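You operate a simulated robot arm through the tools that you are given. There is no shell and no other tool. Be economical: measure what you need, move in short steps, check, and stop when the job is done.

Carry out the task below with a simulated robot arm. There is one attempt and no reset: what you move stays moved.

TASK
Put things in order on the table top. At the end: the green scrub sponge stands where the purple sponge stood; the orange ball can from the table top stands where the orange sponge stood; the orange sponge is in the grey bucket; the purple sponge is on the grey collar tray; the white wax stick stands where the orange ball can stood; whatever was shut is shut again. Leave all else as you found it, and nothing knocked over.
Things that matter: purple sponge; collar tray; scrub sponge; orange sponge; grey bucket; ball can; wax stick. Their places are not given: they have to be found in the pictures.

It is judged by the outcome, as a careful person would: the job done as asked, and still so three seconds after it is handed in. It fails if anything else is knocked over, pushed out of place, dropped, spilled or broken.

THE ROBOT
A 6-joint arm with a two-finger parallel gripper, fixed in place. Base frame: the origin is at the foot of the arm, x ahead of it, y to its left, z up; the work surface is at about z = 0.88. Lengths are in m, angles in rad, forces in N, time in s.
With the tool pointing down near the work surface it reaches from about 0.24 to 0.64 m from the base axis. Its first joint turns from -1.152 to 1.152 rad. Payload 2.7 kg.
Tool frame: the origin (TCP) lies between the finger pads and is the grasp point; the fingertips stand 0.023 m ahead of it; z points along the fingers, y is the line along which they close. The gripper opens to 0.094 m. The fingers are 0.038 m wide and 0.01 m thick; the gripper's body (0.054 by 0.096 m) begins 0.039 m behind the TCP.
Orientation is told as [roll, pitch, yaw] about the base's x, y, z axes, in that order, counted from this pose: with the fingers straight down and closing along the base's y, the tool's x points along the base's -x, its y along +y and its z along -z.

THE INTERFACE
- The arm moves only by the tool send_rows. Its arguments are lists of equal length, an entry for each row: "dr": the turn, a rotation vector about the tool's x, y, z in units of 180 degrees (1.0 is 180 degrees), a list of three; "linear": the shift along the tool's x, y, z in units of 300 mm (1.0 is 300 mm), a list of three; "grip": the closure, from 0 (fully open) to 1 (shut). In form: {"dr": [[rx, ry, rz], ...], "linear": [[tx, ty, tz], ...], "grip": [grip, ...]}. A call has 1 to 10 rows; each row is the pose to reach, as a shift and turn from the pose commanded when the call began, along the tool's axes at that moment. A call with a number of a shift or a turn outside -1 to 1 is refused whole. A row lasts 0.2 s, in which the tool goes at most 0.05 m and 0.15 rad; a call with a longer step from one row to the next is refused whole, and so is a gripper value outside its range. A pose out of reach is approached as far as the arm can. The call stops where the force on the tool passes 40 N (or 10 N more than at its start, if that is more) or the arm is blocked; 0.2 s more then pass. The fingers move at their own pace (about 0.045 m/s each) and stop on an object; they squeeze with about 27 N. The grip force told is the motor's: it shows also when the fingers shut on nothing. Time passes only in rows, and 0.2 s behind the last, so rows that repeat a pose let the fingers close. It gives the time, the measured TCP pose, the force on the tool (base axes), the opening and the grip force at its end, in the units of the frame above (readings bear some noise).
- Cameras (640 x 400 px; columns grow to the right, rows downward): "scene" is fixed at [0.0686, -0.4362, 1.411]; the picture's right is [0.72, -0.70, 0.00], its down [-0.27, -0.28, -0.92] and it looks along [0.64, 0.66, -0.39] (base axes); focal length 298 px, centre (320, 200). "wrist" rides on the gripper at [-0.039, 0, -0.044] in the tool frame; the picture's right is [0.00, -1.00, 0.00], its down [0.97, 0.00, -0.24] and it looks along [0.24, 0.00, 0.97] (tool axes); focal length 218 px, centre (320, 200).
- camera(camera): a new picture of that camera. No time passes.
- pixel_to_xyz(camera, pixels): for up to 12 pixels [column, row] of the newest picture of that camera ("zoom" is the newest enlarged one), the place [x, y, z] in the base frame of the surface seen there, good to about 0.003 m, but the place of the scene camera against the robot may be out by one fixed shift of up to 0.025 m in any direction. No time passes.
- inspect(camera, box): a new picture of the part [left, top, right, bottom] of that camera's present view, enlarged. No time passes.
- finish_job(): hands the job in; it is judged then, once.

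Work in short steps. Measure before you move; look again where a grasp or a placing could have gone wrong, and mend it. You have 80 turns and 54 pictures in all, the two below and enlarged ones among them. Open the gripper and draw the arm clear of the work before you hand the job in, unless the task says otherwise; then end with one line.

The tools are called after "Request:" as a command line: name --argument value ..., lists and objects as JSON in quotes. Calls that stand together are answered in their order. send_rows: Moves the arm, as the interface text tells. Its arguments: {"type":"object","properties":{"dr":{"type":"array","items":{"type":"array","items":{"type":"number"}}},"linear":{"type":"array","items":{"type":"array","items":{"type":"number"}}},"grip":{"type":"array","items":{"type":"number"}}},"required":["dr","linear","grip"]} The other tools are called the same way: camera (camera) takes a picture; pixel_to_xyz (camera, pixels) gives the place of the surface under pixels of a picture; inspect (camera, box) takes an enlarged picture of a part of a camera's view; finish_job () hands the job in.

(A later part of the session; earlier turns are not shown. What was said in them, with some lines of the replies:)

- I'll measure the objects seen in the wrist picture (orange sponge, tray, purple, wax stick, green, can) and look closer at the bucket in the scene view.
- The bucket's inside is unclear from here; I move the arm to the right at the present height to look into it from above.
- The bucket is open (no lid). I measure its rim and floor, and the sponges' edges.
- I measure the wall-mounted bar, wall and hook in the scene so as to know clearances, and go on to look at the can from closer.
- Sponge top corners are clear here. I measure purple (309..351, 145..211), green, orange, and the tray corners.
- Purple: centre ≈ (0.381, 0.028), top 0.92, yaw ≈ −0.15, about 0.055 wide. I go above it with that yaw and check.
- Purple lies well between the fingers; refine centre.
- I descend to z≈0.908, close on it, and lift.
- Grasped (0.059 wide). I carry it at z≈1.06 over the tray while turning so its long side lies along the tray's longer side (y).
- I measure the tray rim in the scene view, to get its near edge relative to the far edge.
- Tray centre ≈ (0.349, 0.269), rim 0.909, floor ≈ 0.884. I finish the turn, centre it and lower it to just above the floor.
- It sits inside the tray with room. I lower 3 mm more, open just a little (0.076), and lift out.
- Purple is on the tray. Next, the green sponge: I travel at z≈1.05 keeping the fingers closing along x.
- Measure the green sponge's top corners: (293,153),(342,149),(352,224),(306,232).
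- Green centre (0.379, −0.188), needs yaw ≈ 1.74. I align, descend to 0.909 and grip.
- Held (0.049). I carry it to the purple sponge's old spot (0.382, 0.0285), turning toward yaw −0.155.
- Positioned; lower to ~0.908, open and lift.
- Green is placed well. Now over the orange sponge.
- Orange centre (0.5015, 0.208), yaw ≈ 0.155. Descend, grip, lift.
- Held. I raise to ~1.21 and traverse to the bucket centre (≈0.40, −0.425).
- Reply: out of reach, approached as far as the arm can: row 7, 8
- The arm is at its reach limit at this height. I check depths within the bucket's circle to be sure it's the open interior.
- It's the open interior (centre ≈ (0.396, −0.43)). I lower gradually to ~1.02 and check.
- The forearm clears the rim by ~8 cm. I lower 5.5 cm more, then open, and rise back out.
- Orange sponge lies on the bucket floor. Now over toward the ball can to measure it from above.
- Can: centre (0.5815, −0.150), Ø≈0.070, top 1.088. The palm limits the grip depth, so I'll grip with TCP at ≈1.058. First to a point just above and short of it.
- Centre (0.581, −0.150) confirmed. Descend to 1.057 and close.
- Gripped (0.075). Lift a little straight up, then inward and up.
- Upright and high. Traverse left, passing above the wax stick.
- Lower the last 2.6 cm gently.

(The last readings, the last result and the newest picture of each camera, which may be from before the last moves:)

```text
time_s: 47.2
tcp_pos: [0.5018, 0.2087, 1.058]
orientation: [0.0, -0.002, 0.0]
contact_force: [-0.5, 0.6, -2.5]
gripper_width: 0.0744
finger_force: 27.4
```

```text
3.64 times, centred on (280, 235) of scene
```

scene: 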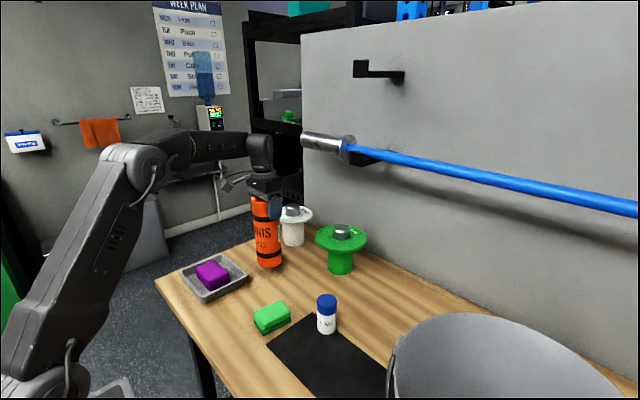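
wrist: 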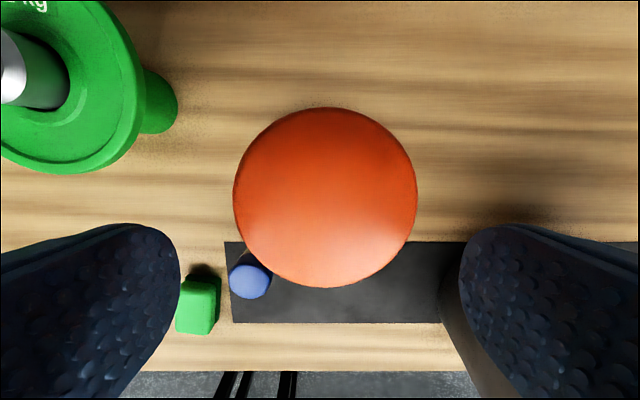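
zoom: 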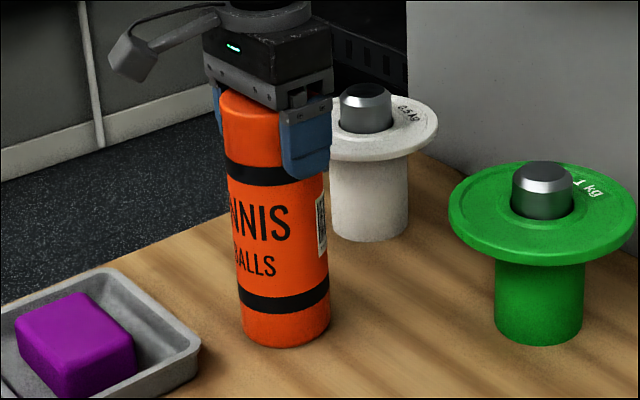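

Still hanging (−2.5 N weight). I lower another 2 mm in small steps.

Request:
send_rows --dr '[[0, 0, 0], [0, 0, 0], [0, 0, 0]]' --linear '[[0, 0, 0.003], [0, 0, 0.006], [0, 0, 0.006]]' --grip '[1, 1, 1]'

```text
time_s: 48.0
tcp_pos: [0.5025, 0.2071, 1.0589]
orientation: [0.001, -0.004, -0.001]
contact_force: [-4.7, 1.0, 9.1]
gripper_width: 0.0746
finger_force: 26.9
```

Standing on the table now (9 N up). Ease up 1 mm, open, and rise.

Request:
send_rows --dr '[[0, 0, 0], [0, 0, 0], [0, 0, 0], [0, 0, 0], [0, 0, 0], [0, 0, 0], [0, 0, 0], [0, 0, 0], [0, 0, 0], [0, 0, 0]]' --linear '[[0, 0, -0.003], [0, 0, -0.003], [0, 0, -0.003], [0, 0, -0.003], [0, 0, -0.06], [0, 0, -0.14], [0, 0, -0.22], [0.05, 0, -0.3], [0.12, 0, -0.38], [0.12, 0, -0.38]]' --grip '[1, 0, 0, 0, 0, 0, 0, 0, 0, 0]'

Request:
camera --camera "wrist"

Request:
camera --camera "scene"

```text
time_s: 50.2
tcp_pos: [0.4648, 0.2079, 1.1717]
orientation: [-0.003, 0.001, 0.001]
contact_force: [-1.3, -0.6, 0.6]
gripper_width: 0.0941
finger_force: 0.0
```

```text
25 pictures are left
```

wrist: 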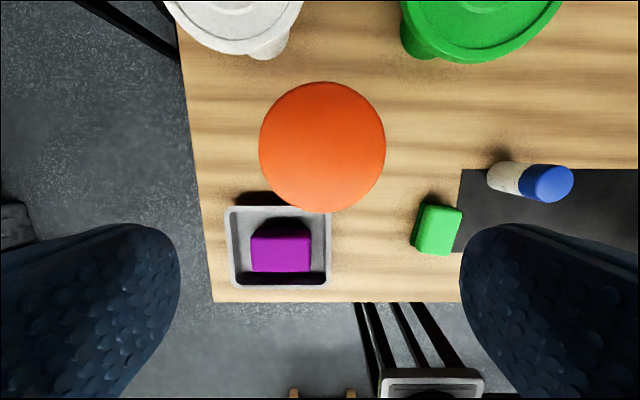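

```text
24 pictures are left
```

scene: 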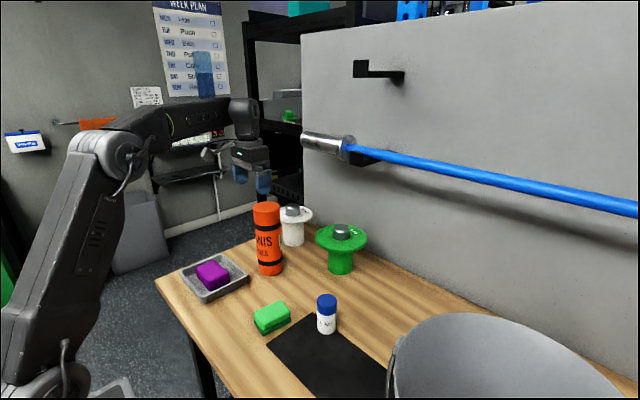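

The can stands upright at the orange sponge's spot. Now to the wax stick (≈0.461, −0.072, top 0.962).

Request:
send_rows --dr '[[0, 0, 0], [0, 0, 0], [0, 0, 0], [0, 0, 0], [0, 0, 0], [0, 0, 0], [0, 0, 0], [0, 0, 0], [0, 0, 0]]' --linear '[[0.01, -0.13, 0], [0.01, -0.28, 0], [0.01, -0.43, 0], [0.01, -0.57, 0.06], [0.01, -0.7, 0.12], [0.01, -0.82, 0.2], [0.01, -0.933, 0.28], [0.01, -0.933, 0.36], [0.01, -0.933, 0.38]]' --grip '[0, 0, 0, 0, 0, 0, 0, 0, 0]'

Request:
camera --camera "wrist"

```text
time_s: 52.2
tcp_pos: [0.4639, -0.0727, 1.0561]
orientation: [0.0, -0.002, 0.002]
contact_force: [-0.7, -0.2, -0.3]
gripper_width: 0.0943
finger_force: 0.2
```

```text
23 pictures are left
```

wrist: 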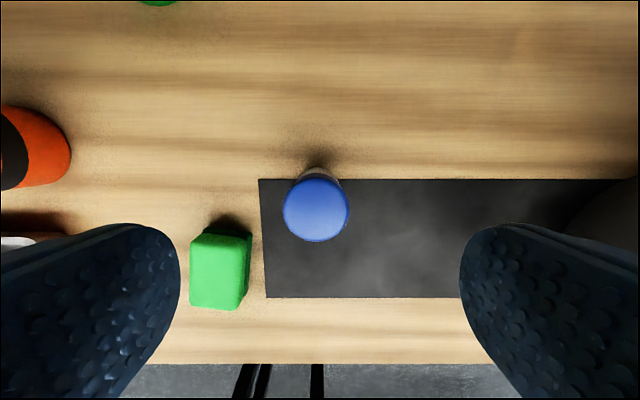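

Request:
pixel_to_xyz --camera "wrist" --pixels '[[316, 209], [285, 209], [347, 209], [316, 179], [316, 239], [245, 240], [245, 300]]'

```text
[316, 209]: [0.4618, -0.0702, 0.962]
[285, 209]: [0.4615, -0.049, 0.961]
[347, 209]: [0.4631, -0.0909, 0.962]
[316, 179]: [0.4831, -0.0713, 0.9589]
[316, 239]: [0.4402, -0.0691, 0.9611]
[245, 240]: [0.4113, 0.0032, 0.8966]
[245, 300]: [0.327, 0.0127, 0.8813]
```

Stick centre (0.462, −0.070), Ø≈0.044. Descend to 0.935 and grip.

Request:
send_rows --dr '[[0, 0, 0], [0, 0, 0], [0, 0, 0], [0, 0, 0], [0, 0, 0], [0, 0, 0], [0, 0, 0], [0, 0, 0]]' --linear '[[0.006, 0.009, 0.12], [0.006, 0.009, 0.25], [0.006, 0.009, 0.35], [0.006, 0.009, 0.404], [0.006, 0.009, 0.404], [0.006, 0.009, 0.404], [0.006, 0.009, 0.404], [0.006, 0.009, 0.404]]' --grip '[0, 0, 0, 0, 1, 1, 1, 1]'

Request:
send_rows --dr '[[0, 0, 0], [0, 0, 0], [0, 0, 0], [0, 0, 0], [0, 0, 0]]' --linear '[[0, 0, -0.05], [0, 0, -0.15], [-0.1, -0.08, -0.2], [-0.2, -0.17, -0.2], [-0.3, -0.26, -0.2]]' --grip '[1, 1, 1, 1, 1]'

```text
time_s: 54.0
tcp_pos: [0.459, -0.07, 0.9367]
orientation: [0.0, 0.0, 0.0]
contact_force: [-0.4, 0.1, 0.5]
gripper_width: 0.0431
finger_force: 27.2
```

```text
time_s: 55.2
tcp_pos: [0.5518, -0.1489, 0.9968]
orientation: [0.002, 0.0, 0.0]
contact_force: [0.0, 0.6, -0.7]
gripper_width: 0.0429
finger_force: 27.6
```

Held. Lower at the can's old spot: stop at z≈0.942 first.

Request:
send_rows --dr '[[0, 0, 0], [0, 0, 0], [0, 0, 0], [0, 0, 0], [0, 0, 0]]' --linear '[[-0.05, -0.004, 0.03], [-0.091, -0.004, 0.07], [-0.091, -0.004, 0.13], [-0.091, -0.004, 0.17], [-0.091, -0.004, 0.185]]' --grip '[1, 1, 1, 1, 1]'

Request:
inspect --camera "scene" --box '[320, 180, 480, 340]'

```text
time_s: 56.4
tcp_pos: [0.5786, -0.1486, 0.9393]
orientation: [0.0, -0.002, -0.001]
contact_force: [0.0, -1.0, -0.2]
gripper_width: 0.0429
finger_force: 27.5
```

```text
2.50 times, centred on (400, 260) of scene
```

zoom: 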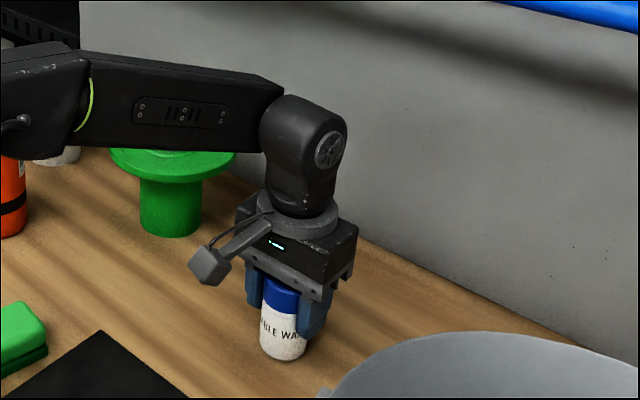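

Forearm is clear of everything. Lower in millimetre steps until contact.

Request:
send_rows --dr '[[0, 0, 0], [0, 0, 0], [0, 0, 0], [0, 0, 0]]' --linear '[[0, -0.003, 0.004], [0, -0.003, 0.008], [0, -0.003, 0.012], [0, -0.003, 0.012]]' --grip '[1, 1, 1, 1]'

```text
time_s: 57.4
tcp_pos: [0.5797, -0.1514, 0.9373]
orientation: [0.0, -0.002, 0.001]
contact_force: [0.6, 0.4, -0.2]
gripper_width: 0.0431
finger_force: 26.9
```

Request:
send_rows --dr '[[0, 0, 0], [0, 0, 0], [0, 0, 0]]' --linear '[[0, 0, 0.003], [0, 0, 0.006], [0, 0, 0.006]]' --grip '[1, 1, 1]'

```text
time_s: 58.2
tcp_pos: [0.5784, -0.1512, 0.9358]
orientation: [0.0, -0.003, 0.002]
contact_force: [-1.2, 2.8, 8.0]
gripper_width: 0.043
finger_force: 26.8
```

Contact (8 N). Ease up slightly, open, rise and withdraw.

Request:
send_rows --dr '[[0, 0, 0], [0, 0, 0], [0, 0, 0], [0, 0, 0], [0, 0, 0], [0, 0, 0], [0, 0, 0], [0, 0, 0], [0, 0, 0], [0, 0, 0]]' --linear '[[0, 0, -0.003], [0, 0, -0.003], [0, 0, -0.003], [0, 0, -0.003], [0, 0, -0.05], [0, 0, -0.15], [0, 0, -0.27], [0.1, 0, -0.36], [0.24, 0, -0.42], [0.38, 0, -0.47]]' --grip '[1, 0.1, 0.1, 0.1, 0.1, 0, 0, 0, 0, 0]'

Request:
send_rows --dr '[[0, 0, 0], [0, 0, 0], [0, 0, 0], [0, 0, 0], [0, 0, 0], [0, 0, 0]]' --linear '[[0.05, 0.08, -0.1], [0.1, 0.18, -0.2], [0.15, 0.28, -0.3], [0.2, 0.4, -0.4], [0.25, 0.5, -0.5], [0.3, 0.55, -0.56]]' --grip '[0, 0, 0, 0, 0, 0]'

Request:
camera --camera "scene"

Request:
camera --camera "wrist"

```text
time_s: 60.4
tcp_pos: [0.4638, -0.1507, 1.0731]
orientation: [0.0, -0.002, 0.001]
contact_force: [-0.9, 0.2, 0.2]
gripper_width: 0.094
finger_force: 0.1
```

```text
time_s: 61.8
tcp_pos: [0.3739, 0.0153, 1.243]
orientation: [0.001, -0.002, 0.0]
contact_force: [0.1, 0.0, -0.4]
gripper_width: 0.0938
finger_force: 0.1
```

```text
21 pictures are left
```

scene: 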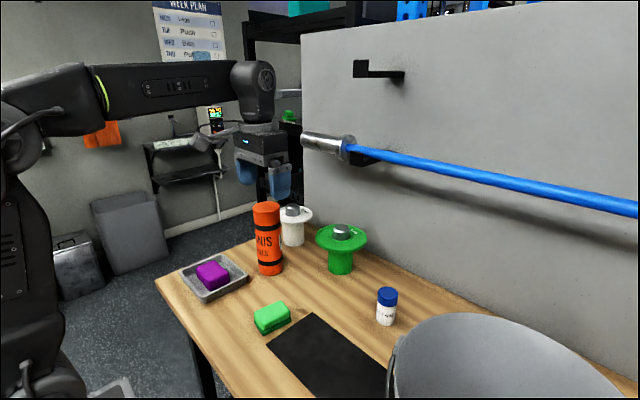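

```text
20 pictures are left
```

wrist: 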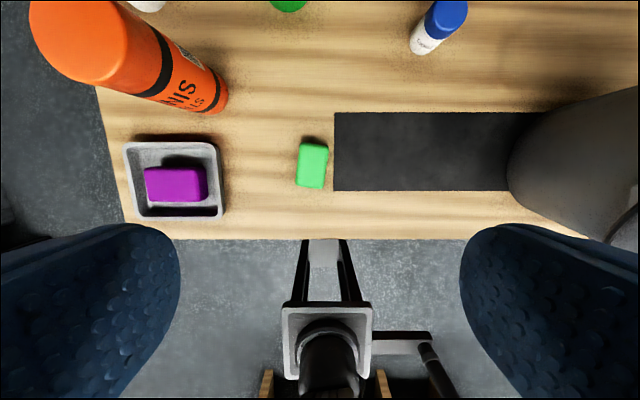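

All items look placed; but the bucket's left edge looks slightly different from the start, so I compare the same enlarged view.

Request:
inspect --camera "scene" --box '[360, 220, 640, 400]'

Request:
pixel_to_xyz --camera "wrist" --pixels '[[515, 150], [540, 130], [600, 200], [312, 165], [535, 150], [630, 105]]'

```text
2.22 times, centred on (500, 310) of scene
```

zoom: 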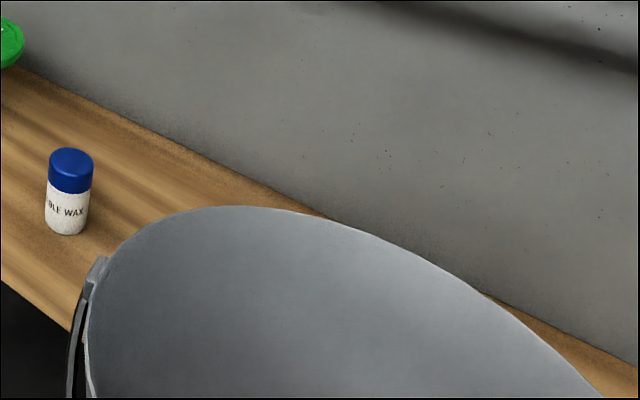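

```text
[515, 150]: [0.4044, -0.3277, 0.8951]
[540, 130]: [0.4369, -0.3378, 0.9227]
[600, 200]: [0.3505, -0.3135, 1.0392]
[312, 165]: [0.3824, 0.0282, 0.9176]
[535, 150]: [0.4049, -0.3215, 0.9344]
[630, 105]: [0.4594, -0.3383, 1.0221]
```

The bucket has been shifted somewhat (bracket moved ~12 px left, 9 px down): the gripper's side block must have pushed its inside. I go back to the early viewing pose (0.3504, −0.1666, 1.2711) for an exact comparison.

Request:
send_rows --dr '[[0, 0, 0], [0, 0, 0], [0, 0, 0], [0, 0, 0], [0, 0, 0]]' --linear '[[0.02, -0.13, -0.03], [0.04, -0.27, -0.06], [0.06, -0.4, -0.093], [0.078, -0.53, -0.093], [0.078, -0.606, -0.093]]' --grip '[0, 0, 0, 0, 0]'

Request:
camera --camera "wrist"

Request:
pixel_to_xyz --camera "zoom" --pixels '[[95, 270], [240, 207], [150, 230], [400, 250], [92, 380], [500, 315]]'

```text
time_s: 63.0
tcp_pos: [0.353, -0.1675, 1.2714]
orientation: [0.0, 0.0, 0.002]
contact_force: [0.0, -1.1, 0.7]
gripper_width: 0.0939
finger_force: 0.1
```

```text
18 pictures are left
```

wrist: 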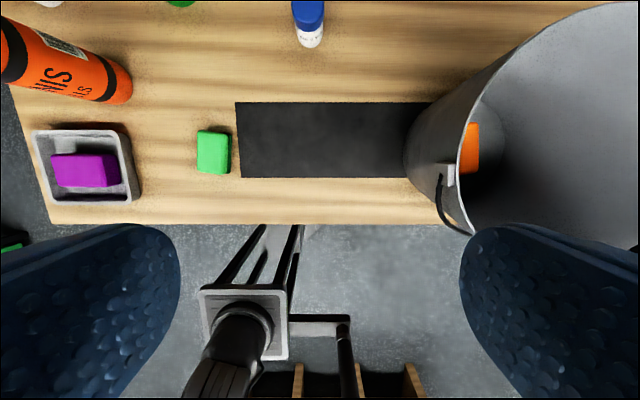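

```text
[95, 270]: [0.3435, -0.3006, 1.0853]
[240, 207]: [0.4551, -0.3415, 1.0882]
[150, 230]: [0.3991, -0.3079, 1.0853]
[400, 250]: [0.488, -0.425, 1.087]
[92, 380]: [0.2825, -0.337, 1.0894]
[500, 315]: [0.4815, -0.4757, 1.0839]
```

Request:
pixel_to_xyz --camera "wrist" --pixels '[[447, 176], [448, 170], [452, 180], [451, 168], [407, 130], [410, 150], [490, 75], [540, 30]]'

Request:
inspect --camera "wrist" --box '[400, 80, 520, 240]'

```text
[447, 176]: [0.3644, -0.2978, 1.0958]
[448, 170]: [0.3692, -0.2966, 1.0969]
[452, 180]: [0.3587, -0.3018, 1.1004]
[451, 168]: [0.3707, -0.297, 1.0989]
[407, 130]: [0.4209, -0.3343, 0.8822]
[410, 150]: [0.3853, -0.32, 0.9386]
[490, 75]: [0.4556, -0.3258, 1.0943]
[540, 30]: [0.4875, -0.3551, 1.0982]
```

```text
2.50 times, centred on (460, 160) of wrist
```

zoom: 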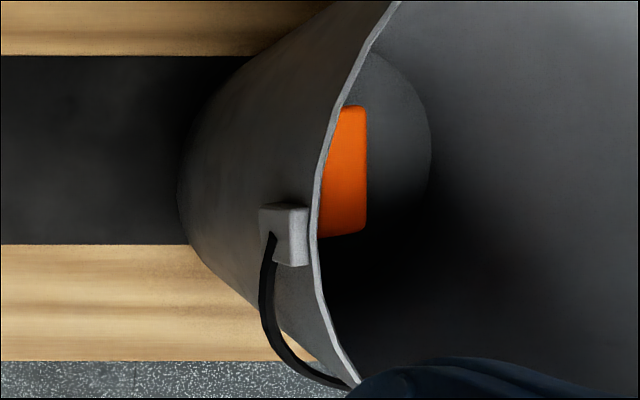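

The bucket went about 2 cm toward −x (bracket from ≈(0.385,−0.298) to ≈(0.365,−0.295)). I'll nudge it back from inside: fingers closed, tilted so the tips lead toward +x, low on the far wall. First go over the bucket.

Request:
send_rows --dr '[[0, -0.032, 0], [0, -0.064, 0], [0, -0.0955, 0], [0, -0.0955, 0], [0, -0.0955, 0], [0, -0.0955, 0], [0, -0.0955, 0]]' --linear '[[-0.01, -0.12, 0.04], [-0.02, -0.25, 0.08], [-0.035, -0.38, 0.12], [-0.05, -0.51, 0.16], [-0.06, -0.64, 0.2], [-0.07, -0.76, 0.225], [-0.073, -0.85, 0.238]]' --grip '[1, 1, 1, 1, 1, 1, 1]'

Request:
camera --camera "wrist"

```text
time_s: 64.6
tcp_pos: [0.3725, -0.4206, 1.2008]
orientation: [-0.002, -0.303, 0.0]
contact_force: [-0.1, -0.7, 0.1]
gripper_width: 0.0
finger_force: 27.4
```

```text
16 pictures are left
```

wrist: 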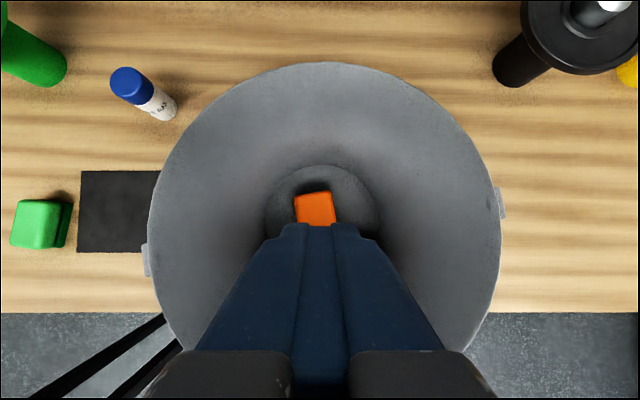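

Both handle brackets are visible; their midpoint gives the bucket centre. At the start they were at ≈(0.385,−0.298) and (0.421,−0.548).

Request:
pixel_to_xyz --camera "wrist" --pixels '[[146, 260], [149, 252], [149, 268], [501, 203], [499, 195], [503, 212], [325, 65], [200, 115], [440, 115], [152, 200], [496, 170], [320, 185]]'

```text
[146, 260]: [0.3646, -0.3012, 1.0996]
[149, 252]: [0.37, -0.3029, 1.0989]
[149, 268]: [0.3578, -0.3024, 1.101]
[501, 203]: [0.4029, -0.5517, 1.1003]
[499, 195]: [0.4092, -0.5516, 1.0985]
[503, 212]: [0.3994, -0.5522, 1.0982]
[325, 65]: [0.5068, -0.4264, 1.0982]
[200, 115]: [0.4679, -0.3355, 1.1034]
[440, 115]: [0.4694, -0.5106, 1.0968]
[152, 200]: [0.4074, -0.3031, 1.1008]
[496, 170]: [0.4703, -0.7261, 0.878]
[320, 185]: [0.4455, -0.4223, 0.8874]
```

Bucket centre is now ≈(0.384,−0.427) against (0.403,−0.423) at first: 1.9 cm to restore. I descend inside at x≈0.435 (block side free), tips stopping above the sponge.

Request:
send_rows --dr '[[0, 0, 0], [0, 0, 0], [0, 0, 0], [0, 0, 0], [0, 0, 0], [0, 0, 0], [0, 0, 0]]' --linear '[[-0.056, -0.02, 0.141], [-0.113, -0.02, 0.282], [-0.075, -0.02, 0.419], [-0.037, -0.02, 0.555], [0.0, -0.02, 0.692], [0.02, -0.02, 0.76], [0.038, -0.02, 0.828]]' --grip '[1, 1, 1, 1, 1, 1, 1]'

Request:
camera --camera "wrist"

Request:
inspect --camera "scene" --box '[360, 220, 640, 400]'

```text
time_s: 66.2
tcp_pos: [0.4381, -0.4263, 0.9607]
orientation: [-0.001, -0.299, 0.0]
contact_force: [0.3, 0.2, -1.3]
gripper_width: 0.0
finger_force: 27.1
```

```text
15 pictures are left
```

wrist: 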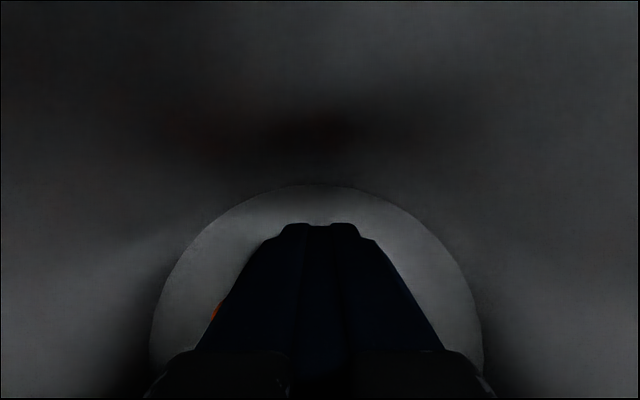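

```text
2.22 times, centred on (500, 310) of scene
```

zoom: 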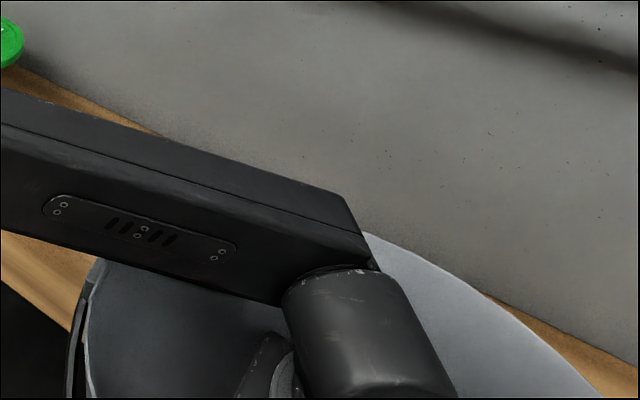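

No contact yet, bucket unmoved by the descent. I push +x slowly in small rows.

Request:
send_rows --dr '[[0, 0, 0], [0, 0, 0], [0, 0, 0], [0, 0, 0], [0, 0, 0]]' --linear '[[-0.0095, 0, 0.003], [-0.019, 0, 0.006], [-0.0286, 0, 0.0089], [-0.038, 0, 0.0118], [-0.0477, 0, 0.0148]]' --grip '[1, 1, 1, 1, 1]'

Request:
inspect --camera "scene" --box '[360, 220, 640, 400]'

```text
time_s: 67.4
tcp_pos: [0.451, -0.4267, 0.9596]
orientation: [0.0, -0.3, 0.0]
contact_force: [-0.1, -0.2, 0.3]
gripper_width: 0.0
finger_force: 27.1
```

```text
2.22 times, centred on (500, 310) of scene
```

zoom: 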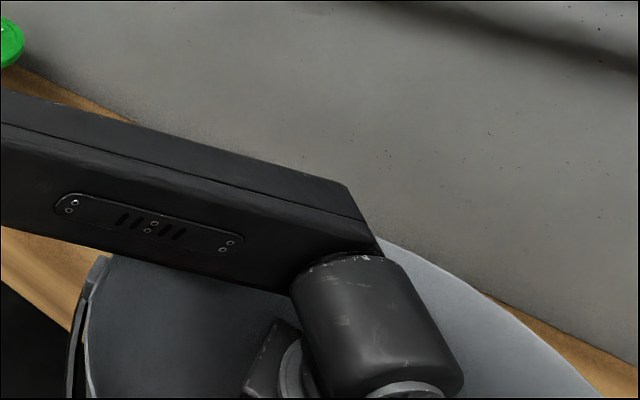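

Request:
send_rows --dr '[[0, 0, 0], [0, 0, 0], [0, 0, 0], [0, 0, 0], [0, 0, 0]]' --linear '[[-0.008, 0, 0.0025], [-0.016, 0, 0.005], [-0.024, 0, 0.0075], [-0.032, 0, 0.01], [-0.04, 0, 0.0124]]' --grip '[1, 1, 1, 1, 1]'

```text
time_s: 68.6
tcp_pos: [0.4641, -0.4278, 0.9599]
orientation: [0.0, -0.299, 0.001]
contact_force: [-1.3, 1.4, 0.4]
gripper_width: 0.0
finger_force: 26.7
```

Request:
send_rows --dr '[[0, 0, 0], [0, 0, 0], [0, 0, 0], [0, 0, 0]]' --linear '[[-0.008, 0, 0.0025], [-0.016, 0, 0.005], [-0.024, 0, 0.0075], [-0.032, 0, 0.01]]' --grip '[1, 1, 1, 1]'

Request:
inspect --camera "scene" --box '[360, 220, 640, 400]'

```text
time_s: 69.6
tcp_pos: [0.4748, -0.429, 0.9602]
orientation: [0.0, -0.3, 0.002]
contact_force: [-0.7, 0.0, 0.6]
gripper_width: 0.0
finger_force: 27.0
```

```text
2.22 times, centred on (500, 310) of scene
```

zoom: 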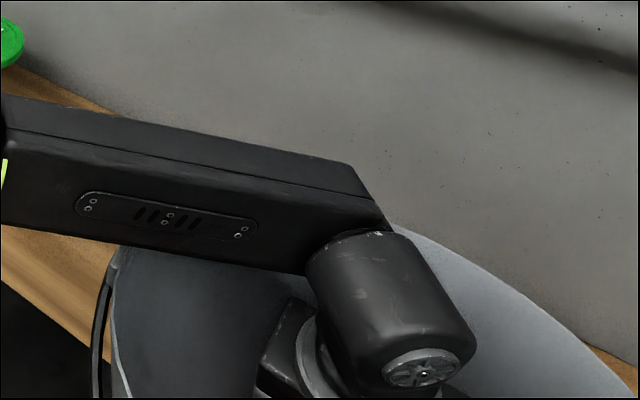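

The bucket outline matches the original view now. Back off, rise out, and re-measure the brackets.

Request:
send_rows --dr '[[0, 0, 0], [0, 0, 0], [0, 0, 0], [0, 0, 0], [0, 0, 0], [0, 0, 0], [0, 0, 0], [0, 0, 0]]' --linear '[[0.05, 0, -0.015], [0.08, 0, -0.025], [0.04, 0, -0.15], [0.0, 0, -0.28], [-0.04, 0, -0.41], [-0.08, 0, -0.54], [-0.1, 0, -0.63], [-0.02, 0.01, -0.76]]' --grip '[1, 1, 1, 1, 1, 1, 1, 1]'

Request:
send_rows --dr '[[0, 0, 0], [0, 0, 0]]' --linear '[[0.1, 0.01, -0.04], [0.18, 0.02, -0.05]]' --grip '[1, 1]'

Request:
camera --camera "wrist"

```text
time_s: 71.4
tcp_pos: [0.4109, -0.4264, 1.1796]
orientation: [0.0, -0.299, 0.0]
contact_force: [0.4, -0.2, -0.1]
gripper_width: 0.0
finger_force: 27.0
```

```text
time_s: 72.0
tcp_pos: [0.3554, -0.4213, 1.1784]
orientation: [-0.004, -0.302, 0.0]
contact_force: [-0.8, -0.3, 0.4]
gripper_width: 0.0
finger_force: 27.5
```

```text
11 pictures are left
```

wrist: 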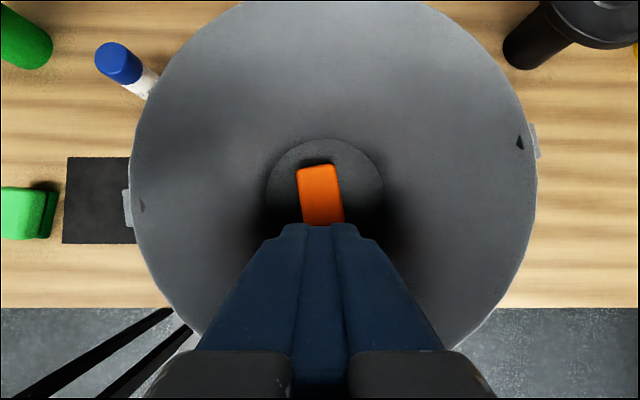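

Request:
pixel_to_xyz --camera "wrist" --pixels '[[127, 208], [128, 192], [129, 224], [535, 141], [533, 126], [538, 156], [133, 160], [535, 190], [325, 3]]'

```text
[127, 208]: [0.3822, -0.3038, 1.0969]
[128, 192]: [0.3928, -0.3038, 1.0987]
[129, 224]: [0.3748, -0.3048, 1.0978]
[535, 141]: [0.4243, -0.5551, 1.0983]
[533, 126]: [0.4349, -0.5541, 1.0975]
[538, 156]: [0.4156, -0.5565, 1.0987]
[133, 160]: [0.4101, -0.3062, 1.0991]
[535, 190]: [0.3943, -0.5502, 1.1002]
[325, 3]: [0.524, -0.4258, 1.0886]
```

Bucket centre is back at ≈(0.403, −0.429), within a few mm. Level the tool, open, and withdraw to the starting pose for a final look.

Request:
send_rows --dr '[[0, 0, 0], [0, 0.03, 0], [0, 0.06, 0], [0, 0.0955, 0], [0, 0.0955, 0], [0, 0.0955, 0], [0, 0.0955, 0]]' --linear '[[-0.03, 0.08, -0.1], [-0.06, 0.2, -0.18], [-0.09, 0.33, -0.25], [-0.09, 0.47, -0.287], [-0.09, 0.61, -0.287], [-0.09, 0.75, -0.287], [-0.09, 0.85, -0.287]]' --grip '[1, 1, 0, 0, 0, 0, 0]'

Request:
send_rows --dr '[[0, 0, 0], [0, 0, 0], [0, 0, 0], [0, 0, 0], [0, 0, 0], [0, 0, 0]]' --linear '[[0, 0.14, 0], [0, 0.28, 0], [0, 0.42, 0], [0, 0.56, 0], [0, 0.7, 0], [0, 0.78, 0]]' --grip '[0, 0, 0, 0, 0, 0]'

Request:
camera --camera "scene"

Request:
inspect --camera "scene" --box '[360, 220, 640, 400]'

Request:
camera --camera "wrist"

```text
time_s: 73.6
tcp_pos: [0.3574, -0.164, 1.2662]
orientation: [-0.002, -0.001, 0.0]
contact_force: [0.4, 0.4, -0.1]
gripper_width: 0.0941
finger_force: 0.1
```

```text
time_s: 75.0
tcp_pos: [0.3551, 0.0706, 1.2667]
orientation: [0.0, 0.0, 0.0]
contact_force: [0.4, 0.1, 0.0]
gripper_width: 0.094
finger_force: 0.0
```

```text
10 pictures are left
```

scene: 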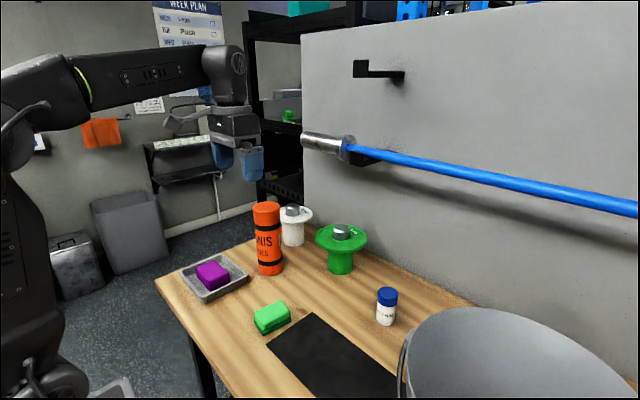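

```text
2.22 times, centred on (500, 310) of scene
```

zoom: 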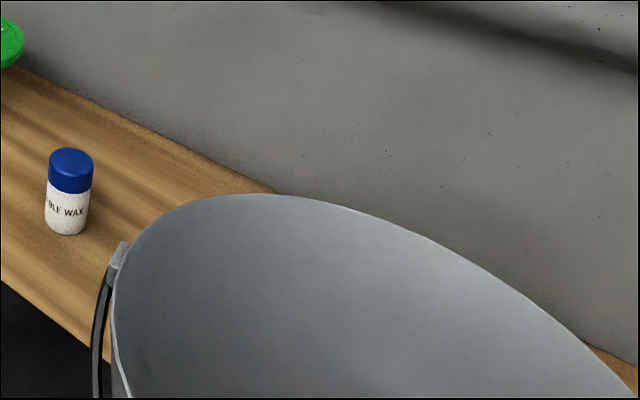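

```text
8 pictures are left
```

wrist: 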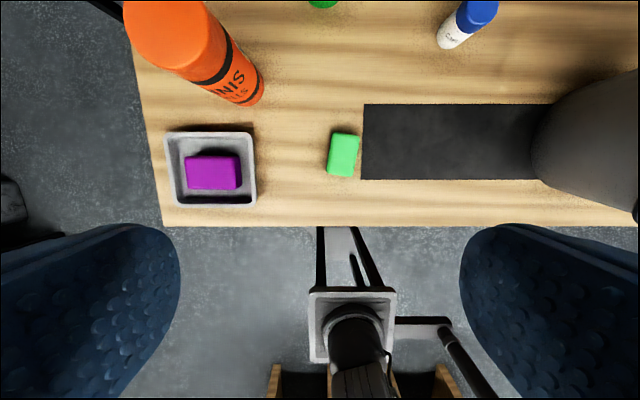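

Everything is in its place, and the bucket matches its original view (bracket at (120, 250) in the enlarged picture, as at the start). The arm is clear with the gripper open, so I hand the job in.

Request:
finish_job

```text
The job is handed in.
```

The job is handed in with all five items where the task asked, and nothing needed shutting: I nudged the bucket about 2 cm while lowering the orange sponge into it, then pushed it back to within a few millimetres of where it stood.
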